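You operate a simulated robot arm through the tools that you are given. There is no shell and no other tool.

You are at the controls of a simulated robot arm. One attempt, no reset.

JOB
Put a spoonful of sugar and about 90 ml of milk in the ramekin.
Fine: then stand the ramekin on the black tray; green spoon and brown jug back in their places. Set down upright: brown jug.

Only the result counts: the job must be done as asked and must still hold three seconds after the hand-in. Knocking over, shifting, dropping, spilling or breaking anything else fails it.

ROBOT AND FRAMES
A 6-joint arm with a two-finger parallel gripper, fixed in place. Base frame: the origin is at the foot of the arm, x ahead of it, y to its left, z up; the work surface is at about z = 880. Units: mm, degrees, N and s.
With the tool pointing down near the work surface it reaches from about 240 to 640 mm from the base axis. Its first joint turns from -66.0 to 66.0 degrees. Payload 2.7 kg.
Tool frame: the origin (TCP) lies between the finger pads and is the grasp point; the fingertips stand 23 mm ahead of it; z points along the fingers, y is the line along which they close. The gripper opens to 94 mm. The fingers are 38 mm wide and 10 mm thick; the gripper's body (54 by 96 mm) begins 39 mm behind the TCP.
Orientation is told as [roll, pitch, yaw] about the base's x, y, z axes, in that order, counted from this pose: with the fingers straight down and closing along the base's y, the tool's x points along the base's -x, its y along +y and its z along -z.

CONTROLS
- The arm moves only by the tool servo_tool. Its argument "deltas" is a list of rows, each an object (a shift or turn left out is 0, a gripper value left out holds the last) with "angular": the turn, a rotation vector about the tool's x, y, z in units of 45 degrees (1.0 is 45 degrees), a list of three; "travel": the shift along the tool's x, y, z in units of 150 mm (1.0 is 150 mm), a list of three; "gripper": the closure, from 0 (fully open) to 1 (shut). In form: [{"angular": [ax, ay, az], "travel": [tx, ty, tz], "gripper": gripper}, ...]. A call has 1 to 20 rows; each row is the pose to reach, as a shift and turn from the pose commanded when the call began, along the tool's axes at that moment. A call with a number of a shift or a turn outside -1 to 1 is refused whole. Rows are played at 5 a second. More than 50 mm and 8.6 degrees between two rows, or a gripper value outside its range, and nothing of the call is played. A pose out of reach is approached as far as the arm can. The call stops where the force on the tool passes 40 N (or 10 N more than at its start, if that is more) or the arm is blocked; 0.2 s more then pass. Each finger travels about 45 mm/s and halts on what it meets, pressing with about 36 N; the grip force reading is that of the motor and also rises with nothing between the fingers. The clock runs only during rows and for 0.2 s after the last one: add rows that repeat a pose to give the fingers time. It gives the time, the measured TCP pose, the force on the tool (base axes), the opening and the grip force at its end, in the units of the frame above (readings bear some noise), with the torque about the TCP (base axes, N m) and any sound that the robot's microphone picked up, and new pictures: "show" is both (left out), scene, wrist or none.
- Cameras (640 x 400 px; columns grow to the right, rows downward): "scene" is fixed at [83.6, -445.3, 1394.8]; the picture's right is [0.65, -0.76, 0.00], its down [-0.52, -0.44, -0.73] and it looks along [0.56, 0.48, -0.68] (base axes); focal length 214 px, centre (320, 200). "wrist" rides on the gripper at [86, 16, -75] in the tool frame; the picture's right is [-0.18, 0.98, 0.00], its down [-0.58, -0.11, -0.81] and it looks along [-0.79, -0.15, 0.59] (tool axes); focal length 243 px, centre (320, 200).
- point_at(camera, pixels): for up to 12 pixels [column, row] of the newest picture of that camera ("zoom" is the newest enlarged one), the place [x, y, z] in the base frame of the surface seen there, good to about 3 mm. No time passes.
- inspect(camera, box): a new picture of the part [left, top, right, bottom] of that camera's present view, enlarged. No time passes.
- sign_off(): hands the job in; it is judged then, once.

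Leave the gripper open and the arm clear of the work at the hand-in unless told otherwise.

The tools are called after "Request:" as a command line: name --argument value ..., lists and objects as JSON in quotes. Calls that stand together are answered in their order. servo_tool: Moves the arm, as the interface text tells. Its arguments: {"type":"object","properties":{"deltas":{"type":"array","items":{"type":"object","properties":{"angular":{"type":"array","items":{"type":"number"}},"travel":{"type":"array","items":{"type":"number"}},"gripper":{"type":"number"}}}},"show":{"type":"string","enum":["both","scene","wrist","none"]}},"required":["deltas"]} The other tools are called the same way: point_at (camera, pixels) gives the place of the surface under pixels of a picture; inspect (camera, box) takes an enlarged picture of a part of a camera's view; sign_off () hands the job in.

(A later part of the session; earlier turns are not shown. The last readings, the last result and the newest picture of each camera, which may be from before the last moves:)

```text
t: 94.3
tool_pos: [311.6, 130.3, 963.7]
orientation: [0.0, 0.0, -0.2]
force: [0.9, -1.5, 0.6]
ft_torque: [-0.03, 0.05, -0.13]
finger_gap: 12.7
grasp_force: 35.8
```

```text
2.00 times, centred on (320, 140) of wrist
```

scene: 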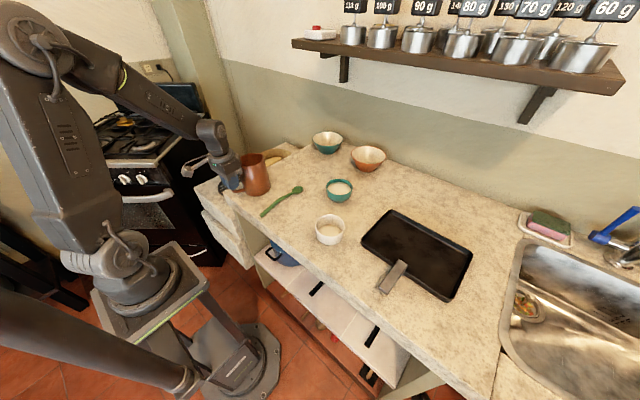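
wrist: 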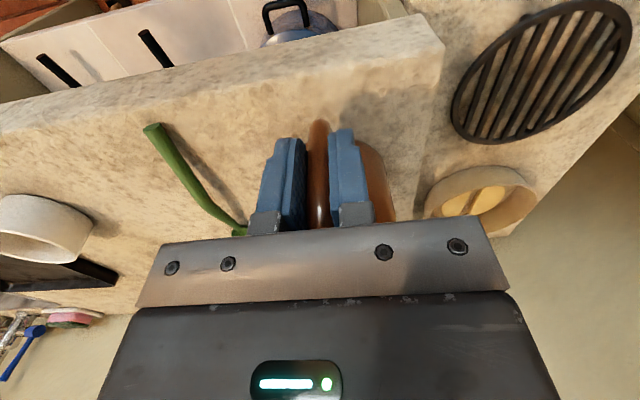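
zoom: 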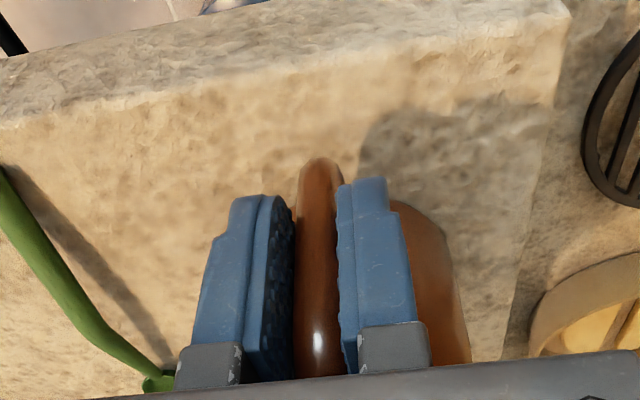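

Handle is gripped (12.7 mm). Home pose for the jug: TCP (311.7,130.3,963.5). I'll lift a few millimetres slowly and check whether it hangs level.

Request:
servo_tool --deltas '[{"travel": [0, 0, -0.01]}, {"travel": [0, 0, -0.025]}, {"travel": [0, 0, -0.04]}, {"travel": [0, 0, -0.06]}, {"travel": [0, 0, -0.06]}, {"travel": [0, 0, -0.06]}]'

Request:
inspect --camera "scene" --box '[212, 140, 308, 200]'

```text
t: 95.7
tool_pos: [312.1, 129.5, 972.3]
orientation: [0.0, 0.0, 0.0]
force: [-0.1, -0.1, -5.8]
ft_torque: [0.05, 0.43, 0.01]
finger_gap: 12.9
grasp_force: 35.9
```

scene: 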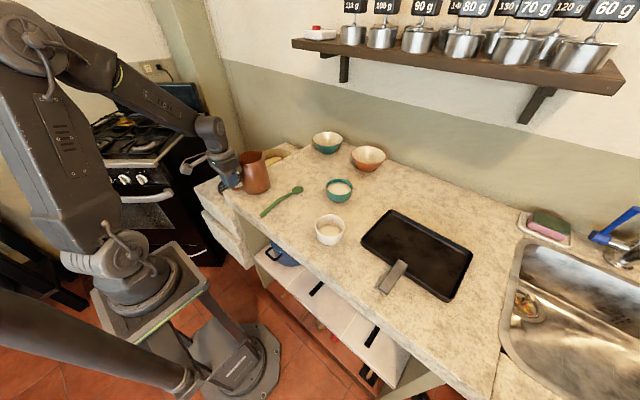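
wrist: 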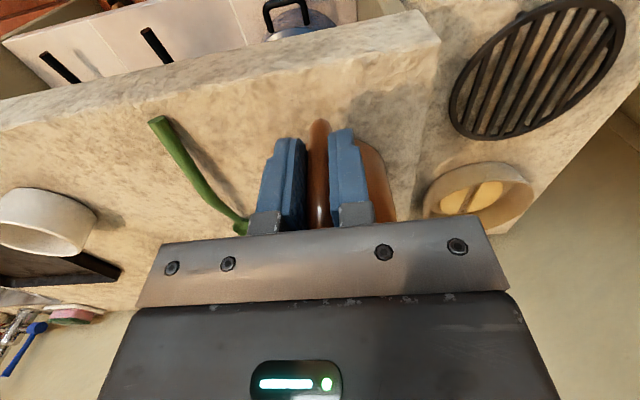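

```text
6.67 times, centred on (260, 170) of scene
```

zoom: 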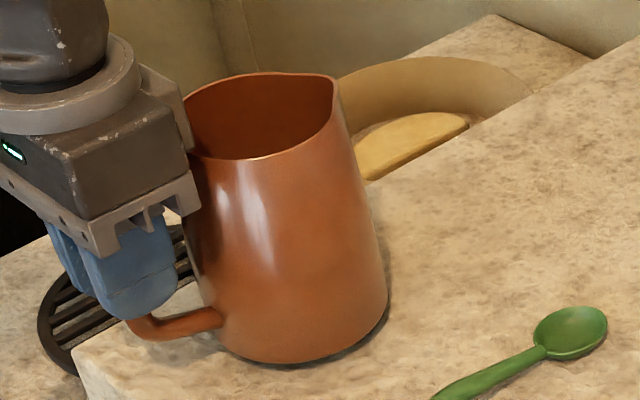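

It hangs level: 5.8 N, torque 0.43 N m, no slip. I'll lift it slowly and smoothly by 135 mm.

Request:
servo_tool --deltas '[{"travel": [0, 0, -0.03]}, {"travel": [0, 0, -0.09]}, {"travel": [0, 0, -0.18]}, {"travel": [0, 0, -0.29]}, {"travel": [0, 0, -0.41]}, {"travel": [0, 0, -0.53]}, {"travel": [0, 0, -0.65]}, {"travel": [0, 0, -0.76]}, {"travel": [0, 0, -0.84]}, {"travel": [0, 0, -0.89]}, {"travel": [0, 0, -0.9]}, {"travel": [0, 0, -0.9]}]'

Request:
inspect --camera "scene" --box '[196, 90, 324, 170]'

```text
t: 98.3
tool_pos: [311.8, 129.5, 1107.3]
orientation: [0.1, -0.1, -0.1]
force: [0.2, -0.5, -5.6]
ft_torque: [0.01, 0.4, -0.01]
finger_gap: 12.6
grasp_force: 36.5
```

scene: 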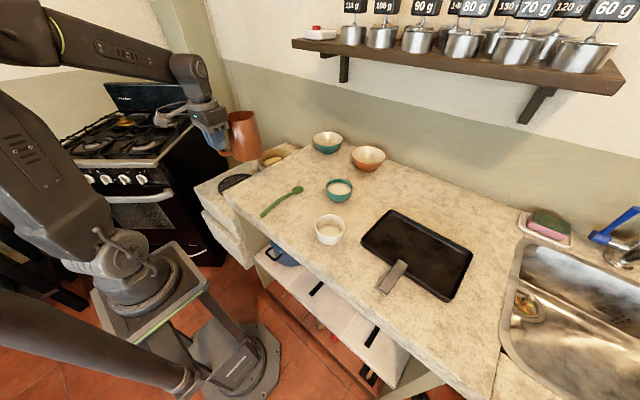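
wrist: 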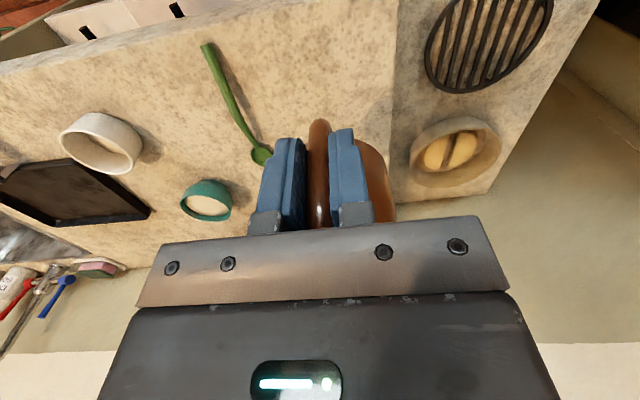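

```text
5.00 times, centred on (260, 130) of scene
```

zoom: 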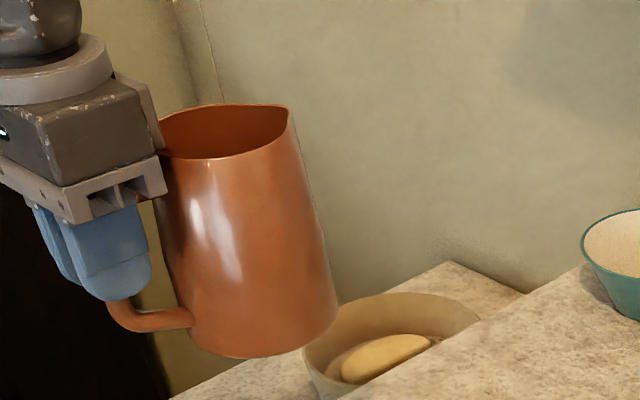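

Level and steady. I'll measure lip and base relative to the TCP here.

Request:
point_at --camera "zoom" --pixels '[[292, 109], [225, 158], [160, 140], [262, 355], [335, 305], [215, 345], [265, 104]]'

```text
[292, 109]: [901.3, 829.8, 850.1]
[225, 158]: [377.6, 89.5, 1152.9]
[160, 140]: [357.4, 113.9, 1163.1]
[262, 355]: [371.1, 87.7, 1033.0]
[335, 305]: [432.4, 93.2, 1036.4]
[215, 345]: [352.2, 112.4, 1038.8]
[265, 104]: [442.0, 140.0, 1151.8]
```

Now I'll carry the jug smoothly across to the pour staging point (435,-95), still unrotated and high.

Request:
servo_tool --deltas '[{"travel": [-0.015, -0.03, 0]}, {"travel": [-0.045, -0.09, 0]}, {"travel": [-0.09, -0.18, 0]}, {"travel": [-0.145, -0.28, 0]}, {"travel": [-0.2, -0.39, 0]}, {"travel": [-0.255, -0.5, 0]}, {"travel": [-0.31, -0.61, 0]}, {"travel": [-0.36, -0.71, 0]}, {"travel": [-0.405, -0.8, 0]}, {"travel": [-0.43, -0.86, 0]}, {"travel": [-0.44, -0.88, 0]}, {"travel": [-0.44, -0.88, 0]}]' --show "none"

Request:
servo_tool --deltas '[{"travel": [-0.015, -0.03, 0]}, {"travel": [-0.045, -0.08, 0]}, {"travel": [-0.09, -0.15, 0]}, {"travel": [-0.145, -0.24, 0]}, {"travel": [-0.2, -0.33, 0]}, {"travel": [-0.255, -0.42, 0]}, {"travel": [-0.31, -0.5, 0]}, {"travel": [-0.35, -0.57, 0]}, {"travel": [-0.375, -0.61, 0]}, {"travel": [-0.38, -0.62, 0]}, {"travel": [-0.38, -0.62, 0]}]'

```text
t: 100.9
tool_pos: [377.7, -1.6, 1107.0]
orientation: [0.0, 0.1, -0.1]
force: [-1.0, 0.1, -5.6]
ft_torque: [-0.02, 0.42, 0.01]
finger_gap: 12.7
grasp_force: 35.5
```

```text
t: 103.3
tool_pos: [435.4, -95.9, 1107.2]
orientation: [0.2, 0.0, 0.0]
force: [0.4, 0.2, -5.4]
ft_torque: [0.02, 0.46, -0.01]
finger_gap: 13.0
grasp_force: 36.3
```

scene: 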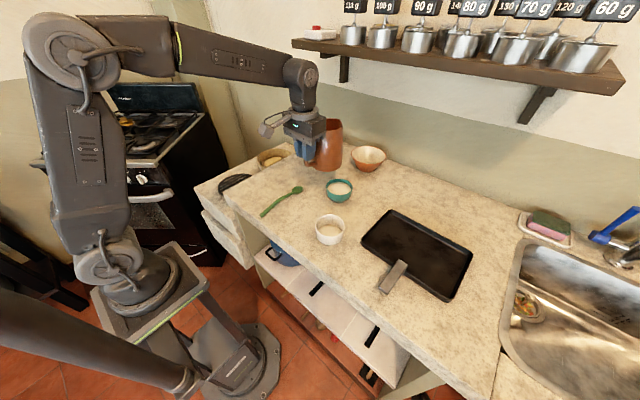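
wrist: 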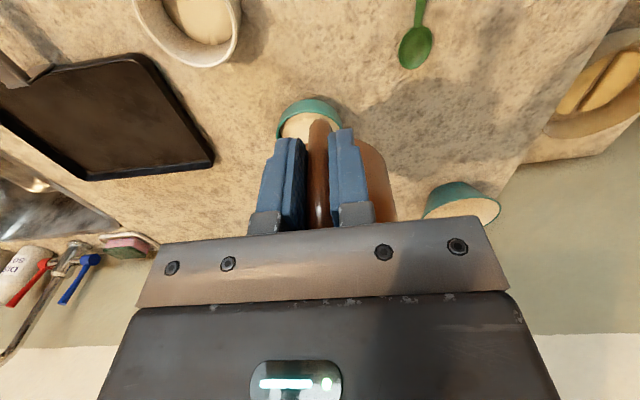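

Steady (5.6 N, 0.43 N m). Now I'll yaw the jug so its lip points to the ramekin.

Request:
servo_tool --deltas '[{"angular": [0, 0, 0.03]}, {"angular": [0, 0, 0.1]}, {"angular": [0, 0, 0.2]}, {"angular": [0, 0, 0.32]}, {"angular": [0, 0, 0.44]}, {"angular": [0, 0, 0.56]}, {"angular": [0, 0, 0.68]}, {"angular": [0, 0, 0.8]}, {"angular": [0, 0, 0.9]}, {"angular": [0, 0, 0.97]}, {"angular": [0, 0, 1.0]}, {"angular": [0, 0, 1.0]}]' --show "none"

Request:
servo_tool --deltas '[{"angular": [0, 0, 0.03]}, {"angular": [0, 0, 0.1]}, {"angular": [0, 0, 0.2]}, {"angular": [0, 0, 0.32]}, {"angular": [0, 0, 0.44]}, {"angular": [0, 0, 0.56]}, {"angular": [0, 0, 0.68]}, {"angular": [0, 0, 0.8]}, {"angular": [0, 0, 0.9]}, {"angular": [0, 0, 0.97]}, {"angular": [0, 0, 1.0]}, {"angular": [0, 0, 1.0]}]' --show "none"

Request:
servo_tool --deltas '[{"angular": [0, 0, 0.03]}, {"angular": [0, 0, 0.1]}, {"angular": [0, 0, 0.2]}, {"angular": [0, 0, 0.28]}, {"angular": [0, 0, 0.32]}, {"angular": [0, 0, 0.333]}, {"angular": [0, 0, 0.333]}]'

Request:
inspect --camera "scene" --box '[260, 120, 388, 250]'

```text
t: 105.9
tool_pos: [434.8, -94.5, 1106.8]
orientation: [0.1, 0.2, -45.1]
force: [-0.9, 0.2, -6.0]
ft_torque: [0.27, 0.31, -0.01]
finger_gap: 12.7
grasp_force: 36.9
```

```text
t: 108.5
tool_pos: [435.5, -94.1, 1106.7]
orientation: [0.0, 0.1, -90.0]
force: [-1.0, -0.5, -5.6]
ft_torque: [0.45, 0.04, 0.02]
finger_gap: 13.0
grasp_force: 36.0
```

```text
t: 110.1
tool_pos: [435.5, -96.0, 1107.0]
orientation: [-0.1, 0.2, -105.1]
force: [-0.2, -0.7, -6.0]
ft_torque: [0.41, -0.08, 0.06]
finger_gap: 13.0
grasp_force: 36.0
```

scene: 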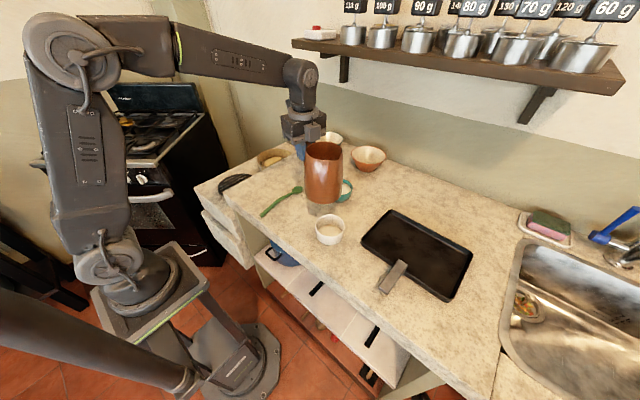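
wrist: 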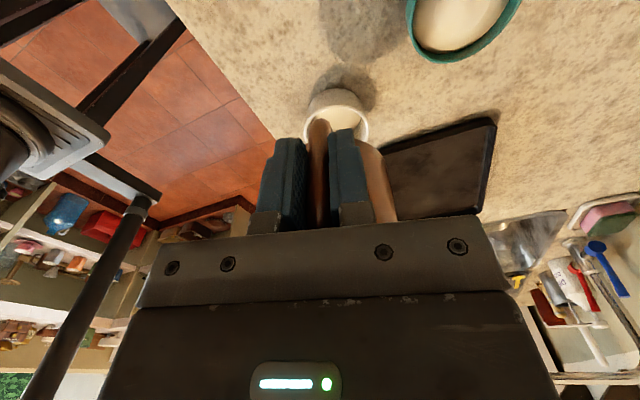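

```text
3.08 times, centred on (324, 185) of scene
```

zoom: 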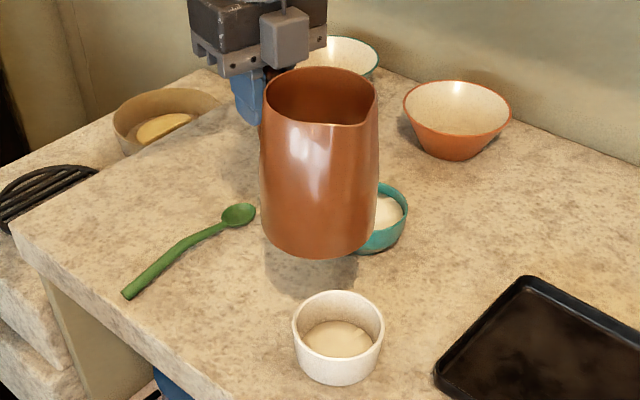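

I'll measure the lip and rim points and the ramekin now.

Request:
point_at --camera "zoom" --pixels '[[374, 97], [350, 124], [290, 118], [266, 95], [340, 70], [300, 325], [380, 325], [338, 293], [338, 360], [338, 345]]'

```text
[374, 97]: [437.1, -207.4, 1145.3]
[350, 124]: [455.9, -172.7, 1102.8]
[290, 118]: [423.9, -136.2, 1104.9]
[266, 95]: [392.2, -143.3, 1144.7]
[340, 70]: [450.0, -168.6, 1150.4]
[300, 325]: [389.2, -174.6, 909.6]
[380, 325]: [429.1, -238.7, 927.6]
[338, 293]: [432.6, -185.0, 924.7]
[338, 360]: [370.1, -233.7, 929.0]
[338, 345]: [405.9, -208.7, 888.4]
```

I'll look closer at the jug's rim to find the lip.

Request:
inspect --camera "scene" --box '[292, 135, 356, 175]'

```text
10.00 times, centred on (324, 155) of scene
```

zoom: 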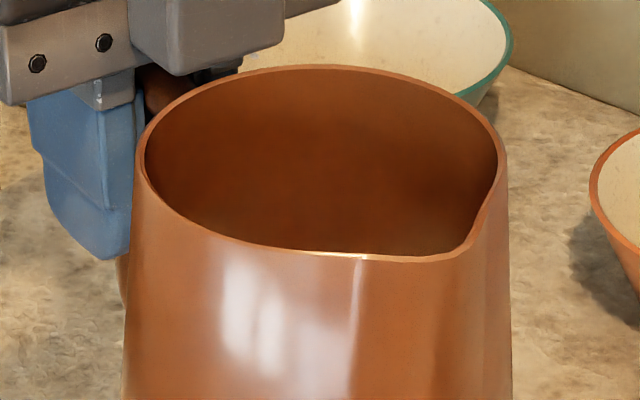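

Request:
point_at --camera "zoom" --pixels '[[455, 253], [465, 245], [440, 257], [360, 256], [250, 242], [145, 170], [500, 170], [330, 68]]'

```text
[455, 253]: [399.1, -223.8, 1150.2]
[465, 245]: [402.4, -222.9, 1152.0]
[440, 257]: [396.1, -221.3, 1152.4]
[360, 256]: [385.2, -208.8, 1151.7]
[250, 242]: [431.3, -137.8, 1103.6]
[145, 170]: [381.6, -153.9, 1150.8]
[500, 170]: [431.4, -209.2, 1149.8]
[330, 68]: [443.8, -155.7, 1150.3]
```

The lip is at ≈(399.5,-224,1151): 133 mm ahead of the TCP and 44 mm above it. I'll tilt slowly to 45° up here. The milk shouldn't run yet, and the lip is over the ramekin's centre in any case.

Request:
servo_tool --deltas '[{"travel": [-0.008, -0.012, -0.03], "angular": [0, 0.02, 0]}, {"travel": [-0.017, -0.023, -0.053], "angular": [0, 0.07, 0]}, {"travel": [-0.017, -0.023, -0.053], "angular": [0, 0.14, 0]}, {"travel": [-0.017, -0.023, -0.053], "angular": [0, 0.22, 0]}, {"travel": [-0.017, -0.023, -0.053], "angular": [0, 0.31, 0]}, {"travel": [-0.017, -0.023, -0.053], "angular": [0, 0.4, 0]}, {"travel": [-0.017, -0.023, -0.053], "angular": [0, 0.49, 0]}, {"travel": [-0.017, -0.023, -0.053], "angular": [0, 0.58, 0]}, {"travel": [-0.017, -0.023, -0.053], "angular": [0, 0.67, 0]}, {"travel": [-0.017, -0.023, -0.053], "angular": [0, 0.76, 0]}, {"travel": [-0.017, -0.023, -0.053], "angular": [0, 0.85, 0]}, {"travel": [-0.017, -0.023, -0.053], "angular": [0, 0.92, 0]}, {"travel": [-0.017, -0.023, -0.053], "angular": [0, 0.97, 0]}, {"travel": [-0.017, -0.023, -0.053], "angular": [0, 1.0, 0]}, {"travel": [-0.017, -0.023, -0.053], "angular": [0, 1.0, 0]}]'

Request:
inspect --camera "scene" --box '[276, 140, 372, 250]'

```text
t: 113.3
tool_pos: [430.9, -96.6, 1114.7]
orientation: [-0.1, 45.1, -105.1]
force: [0.3, 0.2, -5.2]
ft_torque: [0.17, -0.03, -0.01]
finger_gap: 12.7
grasp_force: 36.6
```

scene: 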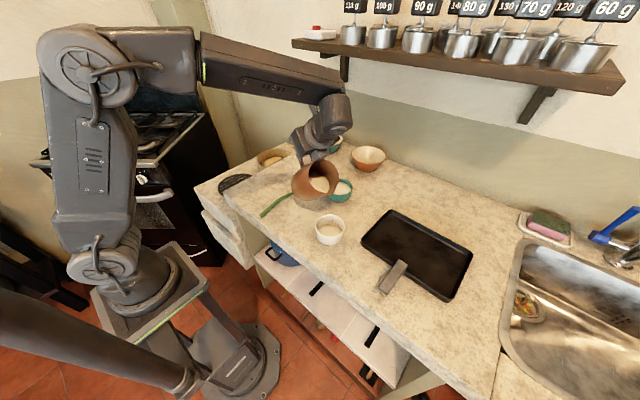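
wrist: 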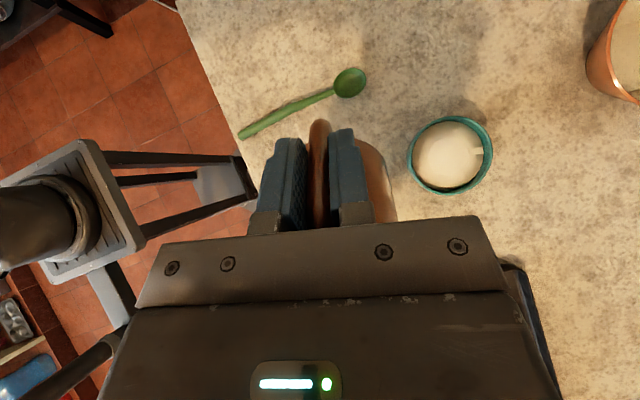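

```text
3.64 times, centred on (324, 195) of scene
```

zoom: 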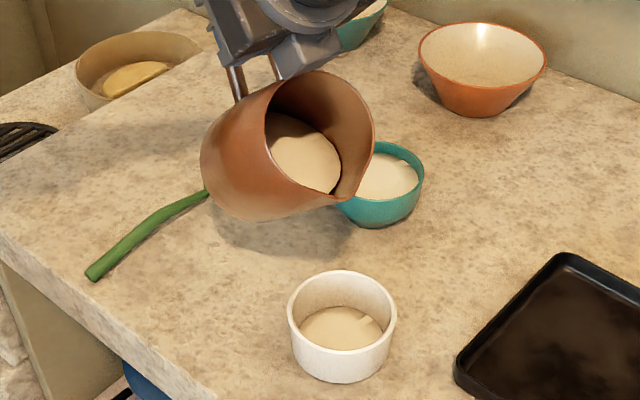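

I can see the milk inside near the lip. I'll measure the milk surface and the lip heights.

Request:
point_at --camera "zoom" --pixels '[[300, 150], [325, 180], [280, 125], [346, 200], [355, 195], [335, 200], [210, 170], [245, 215], [300, 300], [390, 310], [342, 345]]'

Request:
inspect --camera "scene" --box '[300, 160, 348, 190]'

```text
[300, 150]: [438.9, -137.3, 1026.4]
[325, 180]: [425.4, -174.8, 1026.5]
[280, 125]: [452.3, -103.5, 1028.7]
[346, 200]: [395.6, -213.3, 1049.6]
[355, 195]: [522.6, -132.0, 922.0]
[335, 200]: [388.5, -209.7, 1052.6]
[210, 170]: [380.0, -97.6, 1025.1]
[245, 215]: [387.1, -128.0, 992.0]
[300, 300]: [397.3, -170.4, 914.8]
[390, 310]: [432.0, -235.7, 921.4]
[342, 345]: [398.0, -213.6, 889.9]
```

```text
13.33 times, centred on (324, 175) of scene
```

zoom: 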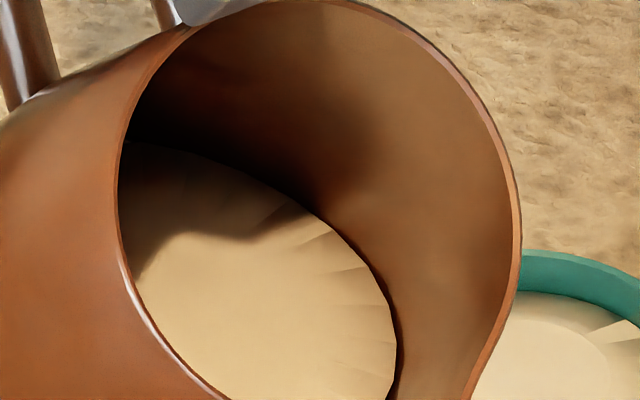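

Milk surface z≈1026, lip z≈1050, so it needs about 10–15° more. I'll lower the jug to the pouring height (TCP z≈1057), going to 50°.

Request:
servo_tool --deltas '[{"travel": [-0.02, 0, 0.02]}, {"travel": [-0.06, 0, 0.06]}, {"travel": [-0.11, 0, 0.11], "angular": [0, 0.02, 0]}, {"travel": [-0.16, 0, 0.16], "angular": [0, 0.05, 0]}, {"travel": [-0.21, 0, 0.21], "angular": [0, 0.08, 0]}, {"travel": [-0.25, 0, 0.25], "angular": [0, 0.1, 0]}, {"travel": [-0.272, 0, 0.272], "angular": [0, 0.111, 0]}, {"travel": [-0.272, 0, 0.272], "angular": [0, 0.111, 0]}]'

Request:
inspect --camera "scene" --box '[284, 165, 364, 245]'

```text
t: 115.1
tool_pos: [431.1, -97.2, 1056.8]
orientation: [-0.1, 50.1, -105.2]
force: [-0.3, 0.3, -5.3]
ft_torque: [0.1, -0.02, -0.01]
finger_gap: 12.7
grasp_force: 36.0
```

scene: 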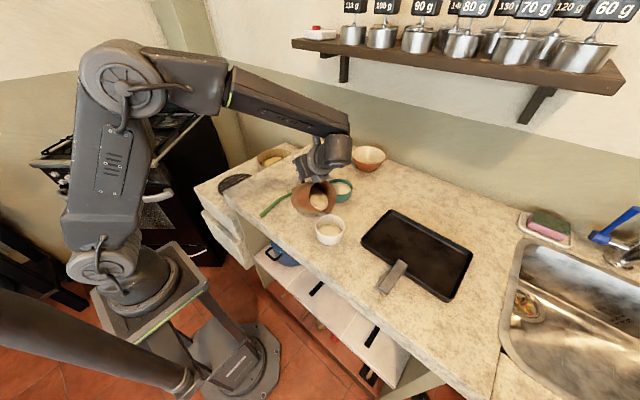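
wrist: 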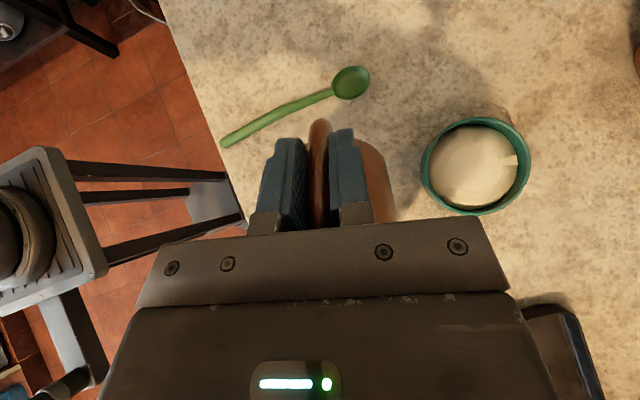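

```text
5.00 times, centred on (324, 205) of scene
```

zoom: 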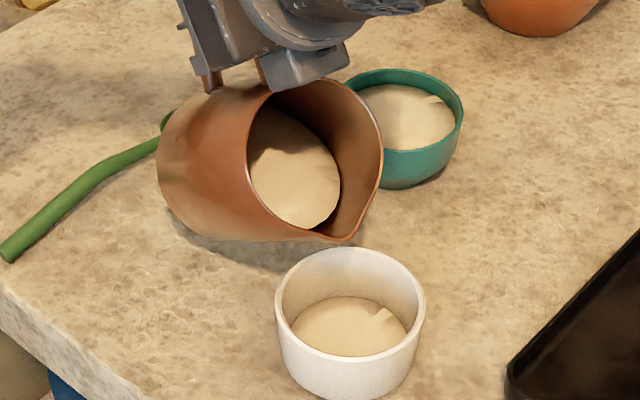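

Lip is over the ramekin, nothing flowing yet. I'll tilt to 55° and check.

Request:
servo_tool --deltas '[{"angular": [0, 0.03, 0]}, {"angular": [0, 0.07, 0]}, {"angular": [0, 0.1, 0]}, {"angular": [0, 0.111, 0]}, {"angular": [0, 0.111, 0]}]' --show "scene"

Request:
inspect --camera "scene" --box '[284, 165, 364, 245]'

```text
t: 116.3
tool_pos: [431.1, -97.9, 1055.9]
orientation: [0.0, 55.2, -105.2]
force: [-0.8, -0.2, -5.3]
ft_torque: [0.07, -0.02, 0.01]
finger_gap: 12.9
grasp_force: 36.5
```

scene: 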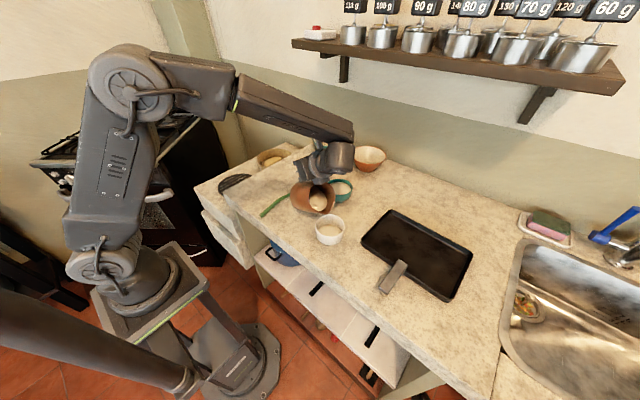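

```text
5.00 times, centred on (324, 205) of scene
```

zoom: 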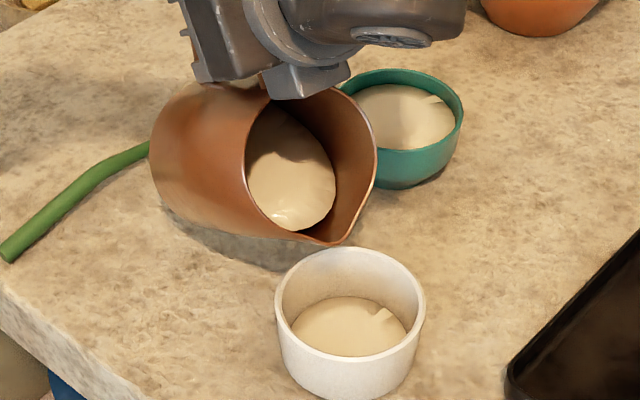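

Request:
point_at --camera "zoom" --pixels '[[290, 180], [300, 215], [320, 200], [325, 242], [335, 240], [345, 230], [345, 330]]'

```text
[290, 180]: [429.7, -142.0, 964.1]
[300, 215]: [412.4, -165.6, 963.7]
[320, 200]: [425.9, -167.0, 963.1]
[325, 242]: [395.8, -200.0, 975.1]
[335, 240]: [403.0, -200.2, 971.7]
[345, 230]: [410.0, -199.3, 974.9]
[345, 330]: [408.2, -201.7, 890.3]
```

Milk is at 963.7, lip at 971.5 (lip over (403,-200)). It should start near 60°. I'll creep to 60°.

Request:
servo_tool --deltas '[{"angular": [0, 0.03, 0]}, {"angular": [0, 0.06, 0]}, {"angular": [0, 0.09, 0]}, {"angular": [0, 0.111, 0]}, {"angular": [0, 0.111, 0]}, {"angular": [0, 0.111, 0]}]' --show "scene"

Request:
inspect --camera "scene" --box '[284, 165, 364, 245]'

```text
t: 117.7
tool_pos: [432.8, -97.3, 1056.7]
orientation: [-0.1, 60.2, -105.1]
force: [-0.3, 0.3, -4.8]
ft_torque: [0.04, 0.0, 0.0]
finger_gap: 12.8
grasp_force: 35.4
```

scene: 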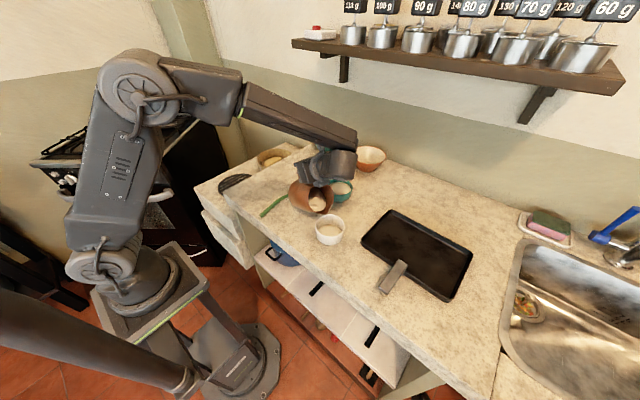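

```text
5.00 times, centred on (324, 205) of scene
```

zoom: 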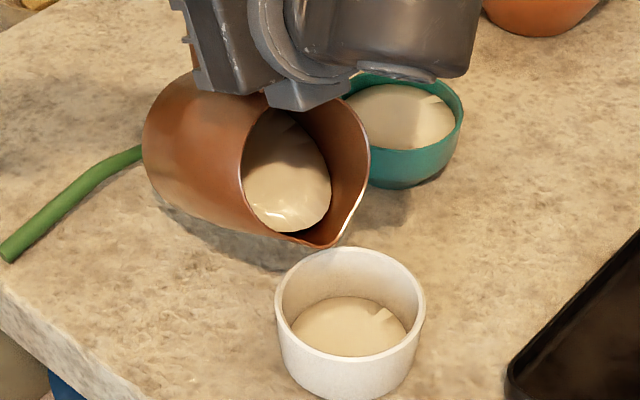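

Request:
point_at --camera "zoom" --pixels '[[285, 190], [295, 225], [318, 246], [328, 243], [337, 236], [290, 236], [345, 330], [310, 335]]'

Request:
inspect --camera "scene" --box '[300, 190, 348, 220]'

```text
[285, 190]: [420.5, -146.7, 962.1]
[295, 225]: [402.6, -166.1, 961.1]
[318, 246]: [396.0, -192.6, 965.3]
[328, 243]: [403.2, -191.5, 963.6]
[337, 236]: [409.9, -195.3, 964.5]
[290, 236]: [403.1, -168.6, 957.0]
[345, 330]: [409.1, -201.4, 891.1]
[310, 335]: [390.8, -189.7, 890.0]
```

```text
13.33 times, centred on (324, 205) of scene
```

zoom: 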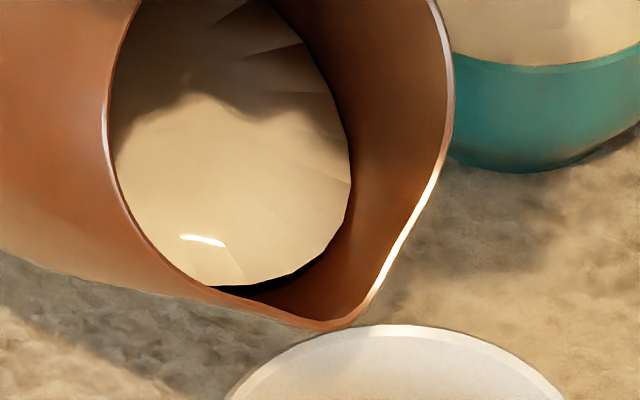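

Milk is within a few millimetres of the lip. Creeping to 63°.

Request:
servo_tool --deltas '[{"angular": [0, 0.02, 0]}, {"angular": [0, 0.04, 0]}, {"angular": [0, 0.055, 0]}, {"angular": [0, 0.067, 0]}, {"angular": [0, 0.067, 0]}, {"angular": [0, 0.067, 0]}]' --show "none"

Request:
inspect --camera "scene" --box '[284, 180, 364, 230]'

```text
t: 119.1
tool_pos: [431.9, -96.7, 1058.4]
orientation: [-0.1, 63.2, -105.1]
force: [-0.4, -0.3, -5.9]
ft_torque: [0.02, -0.03, 0.0]
finger_gap: 12.6
grasp_force: 35.8
```

```text
8.00 times, centred on (324, 205) of scene
```

zoom: 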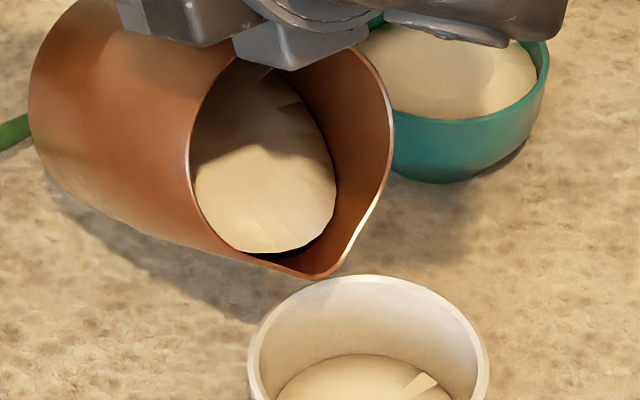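

No flow yet. I'll advance the jug 10 mm toward the ramekin's centre and go on to 66°.

Request:
servo_tool --deltas '[{"travel": [-0.01, 0, -0.02]}, {"travel": [-0.02, 0, -0.04], "angular": [0, 0.02, 0]}, {"travel": [-0.03, 0, -0.059], "angular": [0, 0.04, 0]}, {"travel": [-0.03, 0, -0.059], "angular": [0, 0.055, 0]}, {"travel": [-0.03, 0, -0.059], "angular": [0, 0.067, 0]}, {"travel": [-0.03, 0, -0.059], "angular": [0, 0.067, 0]}, {"travel": [-0.03, 0, -0.059], "angular": [0, 0.067, 0]}]' --show "none"

Request:
inspect --camera "scene" --box '[284, 180, 364, 230]'

```text
t: 120.7
tool_pos: [428.5, -106.5, 1056.9]
orientation: [-0.2, 66.2, -105.2]
force: [-0.3, 0.2, -6.3]
ft_torque: [0.0, 0.0, 0.01]
finger_gap: 12.9
grasp_force: 36.2
```

```text
8.00 times, centred on (324, 205) of scene
```

zoom: 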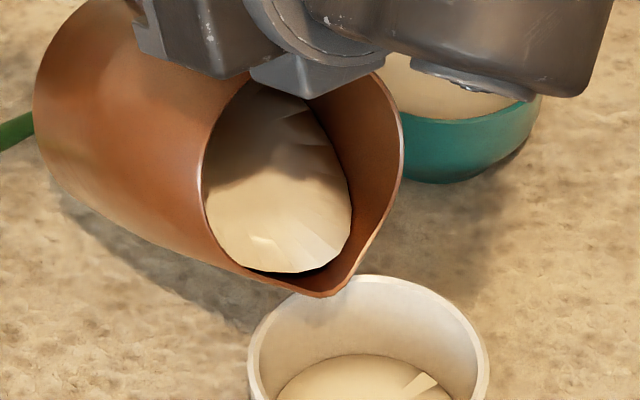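

Request:
point_at --camera "zoom" --pixels '[[270, 200], [290, 250], [320, 293], [330, 290], [345, 280], [300, 285], [310, 265]]'

Request:
servo_tool --deltas '[{"angular": [0, 0.02, 0]}, {"angular": [0, 0.04, 0]}, {"angular": [0, 0.055, 0]}, {"angular": [0, 0.055, 0]}, {"angular": [0, 0.055, 0]}]' --show "none"

Request:
inspect --camera "scene" --box '[284, 180, 364, 230]'

```text
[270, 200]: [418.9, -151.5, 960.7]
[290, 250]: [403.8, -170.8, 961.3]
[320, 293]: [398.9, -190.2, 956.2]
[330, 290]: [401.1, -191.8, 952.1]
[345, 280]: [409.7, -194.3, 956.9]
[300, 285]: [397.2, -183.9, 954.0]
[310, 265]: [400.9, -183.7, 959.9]
```

```text
t: 121.9
tool_pos: [428.5, -105.3, 1056.3]
orientation: [-0.1, 68.6, -105.2]
force: [0.6, 0.0, -5.7]
ft_torque: [-0.02, 0.02, -0.02]
finger_gap: 12.7
grasp_force: 36.1
```

```text
8.00 times, centred on (324, 205) of scene
```

zoom: 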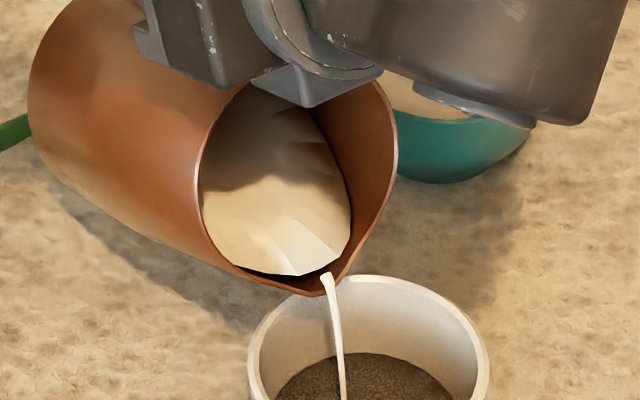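

Milk is now flowing into the ramekin. I'll hold for a moment and watch.

Request:
servo_tool --deltas '[{"angular": [0, 0, 0]}, {"angular": [0, 0, 0]}, {"angular": [0, 0, 0]}]' --show "none"

Request:
inspect --camera "scene" --box '[284, 190, 364, 240]'

```text
t: 122.7
tool_pos: [428.0, -105.7, 1056.9]
orientation: [-0.2, 68.6, -105.2]
force: [0.0, 0.4, -5.0]
ft_torque: [-0.02, 0.03, 0.02]
finger_gap: 12.6
grasp_force: 35.6
```

```text
8.00 times, centred on (324, 215) of scene
```

zoom: 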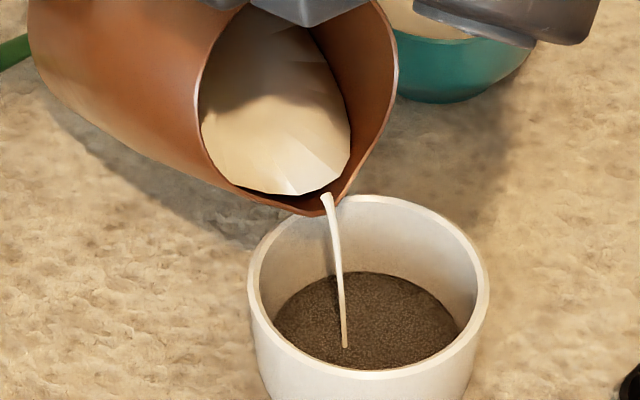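

The stream lands inside, near the centre. Holding longer and measuring.

Request:
servo_tool --deltas '[{"angular": [0, 0, 0]}, {"angular": [0, 0, 0]}, {"angular": [0, 0, 0]}, {"angular": [0, 0, 0]}, {"angular": [0, 0, 0]}]' --show "none"

Request:
inspect --camera "scene" --box '[284, 190, 364, 240]'

Request:
point_at --camera "zoom" --pixels '[[370, 310], [310, 310], [400, 330], [270, 130], [310, 170], [325, 205]]'

```text
t: 123.9
tool_pos: [427.9, -106.4, 1057.1]
orientation: [-0.2, 68.6, -105.2]
force: [0.4, 0.6, -5.8]
ft_torque: [0.0, 0.0, -0.03]
finger_gap: 12.9
grasp_force: 35.7
```

```text
8.00 times, centred on (324, 215) of scene
```

zoom: 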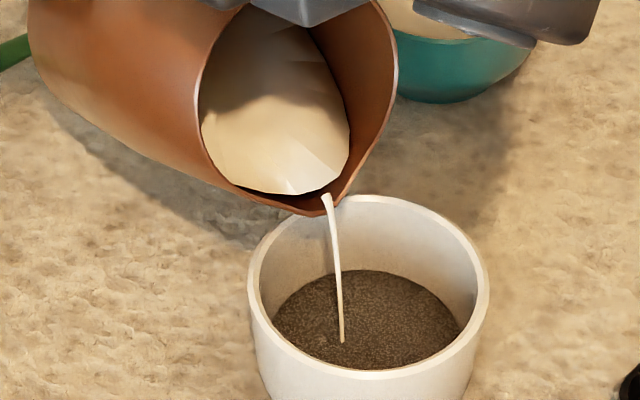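

```text
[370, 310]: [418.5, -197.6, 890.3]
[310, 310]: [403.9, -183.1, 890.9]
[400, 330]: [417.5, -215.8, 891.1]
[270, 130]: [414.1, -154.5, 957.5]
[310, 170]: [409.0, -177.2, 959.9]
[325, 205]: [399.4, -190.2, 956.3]
```

The flow tapers at this angle, with the level still around 890.5. I'll tilt on to 71°, keeping the lip in place.

Request:
servo_tool --deltas '[{"travel": [-0.003, 0, -0.008], "angular": [0, 0.015, 0]}, {"travel": [-0.006, 0, -0.016], "angular": [0, 0.03, 0]}, {"travel": [-0.01, 0, -0.025], "angular": [0, 0.045, 0]}, {"travel": [-0.01, 0, -0.025], "angular": [0, 0.055, 0]}, {"travel": [-0.01, 0, -0.025], "angular": [0, 0.055, 0]}, {"travel": [-0.01, 0, -0.025], "angular": [0, 0.055, 0]}]' --show "none"

Request:
inspect --camera "scene" --box '[284, 190, 364, 240]'

Request:
point_at --camera "zoom" --pixels '[[370, 310], [310, 310], [400, 330], [270, 130], [310, 170], [325, 205]]'

```text
t: 125.3
tool_pos: [427.0, -111.1, 1057.3]
orientation: [-0.1, 71.1, -105.3]
force: [0.4, -0.2, -4.7]
ft_torque: [-0.05, 0.0, 0.01]
finger_gap: 12.6
grasp_force: 35.6
```

```text
8.00 times, centred on (324, 215) of scene
```

zoom: 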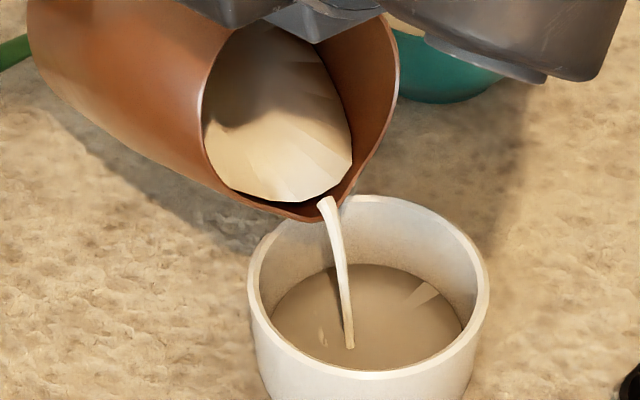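

```text
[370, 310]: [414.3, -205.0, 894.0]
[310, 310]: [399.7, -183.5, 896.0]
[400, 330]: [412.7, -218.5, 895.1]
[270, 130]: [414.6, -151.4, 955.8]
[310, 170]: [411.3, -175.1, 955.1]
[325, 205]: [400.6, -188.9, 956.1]
```

Good flow; level now ≈895 (target about 909 for 90 ml at Ø≈74). Holding here.

Request:
servo_tool --deltas '[{"angular": [0, 0, 0]}, {"angular": [0, 0, 0]}, {"angular": [0, 0, 0]}]' --show "none"

Request:
inspect --camera "scene" --box '[284, 190, 364, 240]'

Request:
point_at --camera "zoom" --pixels '[[370, 310], [310, 310], [400, 330], [310, 330], [380, 290], [270, 130], [310, 170], [325, 205]]'

```text
t: 126.1
tool_pos: [425.8, -110.6, 1056.8]
orientation: [-0.2, 71.0, -105.3]
force: [-0.3, 0.5, -5.5]
ft_torque: [-0.05, -0.03, -0.01]
finger_gap: 12.7
grasp_force: 35.8
```

```text
8.00 times, centred on (324, 215) of scene
```

zoom: 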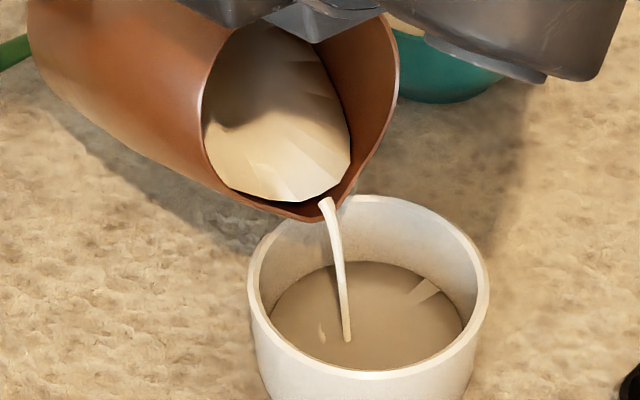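

```text
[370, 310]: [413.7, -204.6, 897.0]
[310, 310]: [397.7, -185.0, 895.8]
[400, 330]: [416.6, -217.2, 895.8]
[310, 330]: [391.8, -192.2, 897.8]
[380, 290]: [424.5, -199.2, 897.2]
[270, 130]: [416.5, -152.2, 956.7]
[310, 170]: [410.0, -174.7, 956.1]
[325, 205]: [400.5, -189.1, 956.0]
```

Level ≈896.7 and tapering. Tilting on to 73°.

Request:
servo_tool --deltas '[{"travel": [-0.003, 0, -0.008], "angular": [0, 0.015, 0]}, {"travel": [-0.006, 0, -0.016], "angular": [0, 0.03, 0]}, {"travel": [-0.008, 0, -0.025], "angular": [0, 0.044, 0]}, {"travel": [-0.008, 0, -0.025], "angular": [0, 0.044, 0]}, {"travel": [-0.008, 0, -0.025], "angular": [0, 0.044, 0]}]' --show "none"

Request:
inspect --camera "scene" --box '[284, 190, 364, 240]'

Request:
point_at --camera "zoom" --pixels '[[370, 310], [310, 310], [400, 330], [310, 330], [380, 290], [270, 130], [310, 170], [325, 205]]'

```text
t: 127.3
tool_pos: [426.5, -114.3, 1056.6]
orientation: [-0.2, 73.1, -105.3]
force: [-0.5, 0.4, -4.6]
ft_torque: [-0.06, 0.01, 0.02]
finger_gap: 12.4
grasp_force: 36.2
```

```text
8.00 times, centred on (324, 215) of scene
```

zoom: 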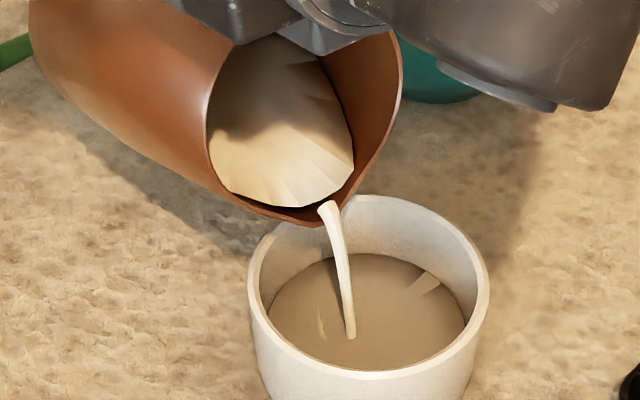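

```text
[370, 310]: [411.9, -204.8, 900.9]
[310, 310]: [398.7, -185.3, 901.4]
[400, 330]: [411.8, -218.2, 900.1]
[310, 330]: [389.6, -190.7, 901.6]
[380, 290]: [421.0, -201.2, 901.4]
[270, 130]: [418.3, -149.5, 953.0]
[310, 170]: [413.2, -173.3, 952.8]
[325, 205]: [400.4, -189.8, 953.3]
```

Level ≈901 (about 55 ml). Holding at 73°.

Request:
servo_tool --deltas '[{"angular": [0, 0, 0]}, {"angular": [0, 0, 0]}, {"angular": [0, 0, 0]}]' --show "none"

Request:
inspect --camera "scene" --box '[284, 190, 364, 240]'

Request:
point_at --camera "zoom" --pixels '[[370, 310], [310, 310], [400, 330], [310, 330], [380, 290], [400, 300], [290, 310], [270, 130], [310, 170], [325, 205]]'

```text
t: 128.1
tool_pos: [427.7, -114.2, 1056.9]
orientation: [-0.2, 73.1, -105.3]
force: [0.2, 0.5, -4.6]
ft_torque: [-0.06, 0.02, 0.0]
finger_gap: 12.9
grasp_force: 36.2
```

```text
8.00 times, centred on (324, 215) of scene
```

zoom: 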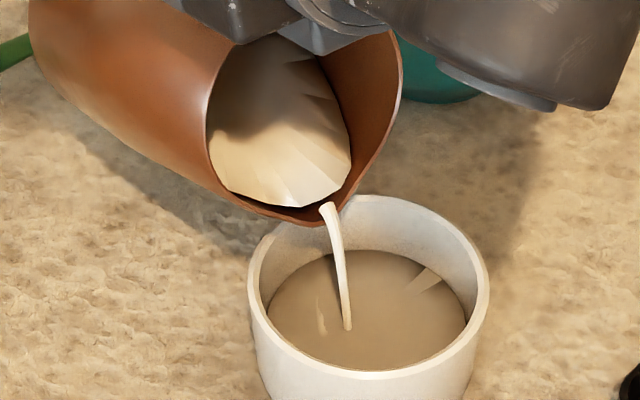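

```text
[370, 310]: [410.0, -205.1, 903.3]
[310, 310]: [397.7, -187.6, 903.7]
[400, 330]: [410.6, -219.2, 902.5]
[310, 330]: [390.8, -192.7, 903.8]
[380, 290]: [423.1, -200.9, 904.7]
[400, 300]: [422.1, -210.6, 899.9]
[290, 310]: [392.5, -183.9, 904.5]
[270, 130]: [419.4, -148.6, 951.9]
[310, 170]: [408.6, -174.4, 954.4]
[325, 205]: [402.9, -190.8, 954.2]
```

Level ≈903.3. Holding a bit longer at the same angle.

Request:
servo_tool --deltas '[{"angular": [0, 0, 0]}, {"angular": [0, 0, 0]}, {"angular": [0, 0, 0]}]' --show "none"

Request:
inspect --camera "scene" --box '[284, 190, 364, 240]'

Request:
point_at --camera "zoom" --pixels '[[370, 310], [310, 310], [400, 330], [310, 330], [380, 290], [400, 300], [290, 310], [360, 340], [390, 320], [270, 130], [310, 170], [325, 205]]'

```text
t: 128.9
tool_pos: [425.6, -113.6, 1057.5]
orientation: [-0.2, 73.1, -105.3]
force: [0.3, -0.3, -4.7]
ft_torque: [-0.05, 0.0, 0.01]
finger_gap: 12.8
grasp_force: 36.2
```

```text
8.00 times, centred on (324, 215) of scene
```

zoom: 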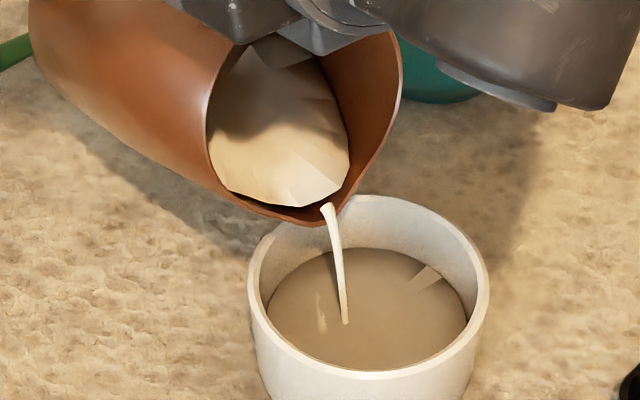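

```text
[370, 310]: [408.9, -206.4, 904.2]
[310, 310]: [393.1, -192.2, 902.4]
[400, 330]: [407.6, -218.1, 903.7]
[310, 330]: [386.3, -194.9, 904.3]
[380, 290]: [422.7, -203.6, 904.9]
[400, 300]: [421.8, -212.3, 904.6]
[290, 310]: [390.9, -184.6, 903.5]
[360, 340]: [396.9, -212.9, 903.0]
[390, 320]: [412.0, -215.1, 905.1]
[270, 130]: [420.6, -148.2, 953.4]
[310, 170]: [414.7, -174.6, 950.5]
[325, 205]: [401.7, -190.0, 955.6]
```

Level ≈904 (about 68 ml by geometry). I'll tilt back to 61° to stop the flow and take careful weight readings.

Request:
servo_tool --deltas '[{"travel": [0.03, 0, -0.01], "angular": [0, -0.09, 0]}, {"travel": [0.064, 0, -0.019], "angular": [0, -0.18, 0]}, {"travel": [0.064, 0, -0.019], "angular": [0, -0.267, 0]}, {"travel": [0.064, 0, -0.019], "angular": [0, -0.267, 0]}, {"travel": [0.064, 0, -0.019], "angular": [0, -0.267, 0]}]' --show "none"

Request:
inspect --camera "scene" --box '[284, 190, 364, 240]'

Request:
point_at --camera "zoom" --pixels '[[370, 310], [310, 310], [400, 330], [310, 330], [380, 290], [400, 300], [290, 310], [360, 340], [390, 320], [340, 330], [350, 300], [330, 340]]'

Request:
servo_tool --deltas '[{"angular": [0, 0, 0]}]' --show "none"

Request:
servo_tool --deltas '[{"angular": [0, 0, 0]}]' --show "none"

Request:
servo_tool --deltas '[{"angular": [0, 0, 0]}]' --show "none"

Request:
servo_tool --deltas '[{"angular": [0, 0, 0]}]' --show "none"

Request:
servo_tool --deltas '[{"angular": [0, 0, 0]}]' --show "none"

Request:
servo_tool --deltas '[{"angular": [0, 0, 0]}]' --show "none"

Request:
servo_tool --deltas '[{"angular": [0, 0, 0]}]' --show "none"

Request:
servo_tool --deltas '[{"angular": [0, 0, 0]}]' --show "none"

```text
t: 130.1
tool_pos: [425.5, -113.5, 1066.6]
orientation: [-0.1, 61.2, -105.2]
force: [0.7, -0.2, -5.0]
ft_torque: [0.07, -0.03, 0.01]
finger_gap: 12.8
grasp_force: 35.9
```

```text
8.00 times, centred on (324, 215) of scene
```

zoom: 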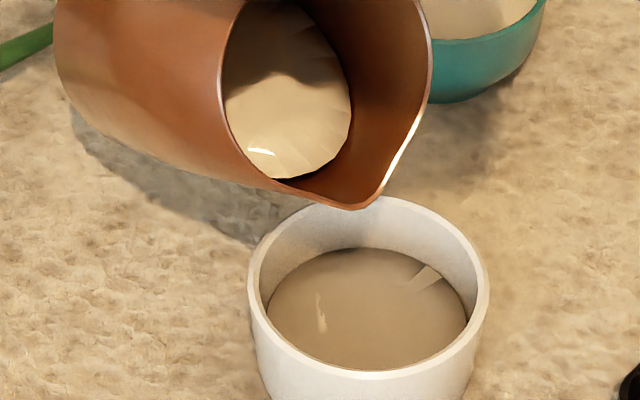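

```text
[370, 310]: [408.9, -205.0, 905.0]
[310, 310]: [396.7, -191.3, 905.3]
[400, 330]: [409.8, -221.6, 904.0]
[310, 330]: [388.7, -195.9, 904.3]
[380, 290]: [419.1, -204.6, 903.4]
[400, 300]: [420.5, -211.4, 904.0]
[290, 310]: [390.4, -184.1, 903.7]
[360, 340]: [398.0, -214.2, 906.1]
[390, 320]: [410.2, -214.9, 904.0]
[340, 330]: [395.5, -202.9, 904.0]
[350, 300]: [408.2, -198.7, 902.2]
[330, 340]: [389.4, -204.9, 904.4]
```

```text
t: 130.5
tool_pos: [425.8, -114.3, 1066.8]
orientation: [-0.1, 61.1, -105.1]
force: [-0.3, -0.2, -3.0]
ft_torque: [0.08, -0.06, 0.04]
finger_gap: 13.1
grasp_force: 35.6
```

```text
t: 130.9
tool_pos: [426.1, -113.2, 1067.0]
orientation: [-0.2, 61.2, -105.3]
force: [0.0, -0.5, -3.8]
ft_torque: [0.02, -0.01, 0.02]
finger_gap: 12.8
grasp_force: 36.6
```

```text
t: 131.3
tool_pos: [426.0, -113.8, 1067.3]
orientation: [-0.1, 61.1, -105.2]
force: [-1.5, -0.2, -4.3]
ft_torque: [0.08, -0.01, 0.0]
finger_gap: 13.1
grasp_force: 36.0
```

```text
t: 131.7
tool_pos: [426.2, -114.1, 1067.0]
orientation: [-0.2, 61.1, -105.2]
force: [-0.5, 0.0, -4.9]
ft_torque: [0.08, -0.03, 0.03]
finger_gap: 12.7
grasp_force: 36.0
```

```text
t: 132.1
tool_pos: [425.7, -114.5, 1067.7]
orientation: [-0.1, 61.1, -105.2]
force: [-0.3, -0.4, -4.3]
ft_torque: [0.02, 0.02, 0.01]
finger_gap: 12.9
grasp_force: 35.6
```

```text
t: 132.5
tool_pos: [426.8, -113.9, 1067.5]
orientation: [-0.1, 61.1, -105.2]
force: [0.4, -0.2, -5.0]
ft_torque: [0.04, -0.04, 0.03]
finger_gap: 12.9
grasp_force: 35.8
```

```text
t: 132.9
tool_pos: [426.0, -114.1, 1067.2]
orientation: [-0.1, 61.1, -105.4]
force: [0.6, -0.2, -4.7]
ft_torque: [0.02, -0.02, 0.03]
finger_gap: 12.6
grasp_force: 35.9
```

```text
t: 133.3
tool_pos: [426.1, -114.7, 1066.4]
orientation: [0.0, 61.1, -105.2]
force: [-0.5, -0.6, -4.9]
ft_torque: [0.0, 0.02, 0.0]
finger_gap: 12.5
grasp_force: 36.0
```

Level readings average 904.2 (about 65–70 ml), and the weight change suggests somewhat more. As another check I'll measure the milk surface left in the jug at this tilt. Before pouring, at 60°, it was 95 mm below the TCP.

Request:
point_at --camera "zoom" --pixels '[[290, 110], [310, 150], [260, 120], [320, 120], [290, 60], [270, 90], [340, 120], [300, 170], [250, 100], [370, 203], [345, 206], [300, 30]]'

```text
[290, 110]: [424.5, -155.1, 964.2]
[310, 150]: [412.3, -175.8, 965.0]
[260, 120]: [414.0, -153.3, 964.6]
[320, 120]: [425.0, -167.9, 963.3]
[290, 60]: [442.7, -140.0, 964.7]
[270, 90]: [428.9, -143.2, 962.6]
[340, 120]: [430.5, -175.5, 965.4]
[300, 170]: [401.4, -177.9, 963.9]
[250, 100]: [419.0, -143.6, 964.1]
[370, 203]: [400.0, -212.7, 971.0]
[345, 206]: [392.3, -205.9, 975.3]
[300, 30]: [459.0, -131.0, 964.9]
```

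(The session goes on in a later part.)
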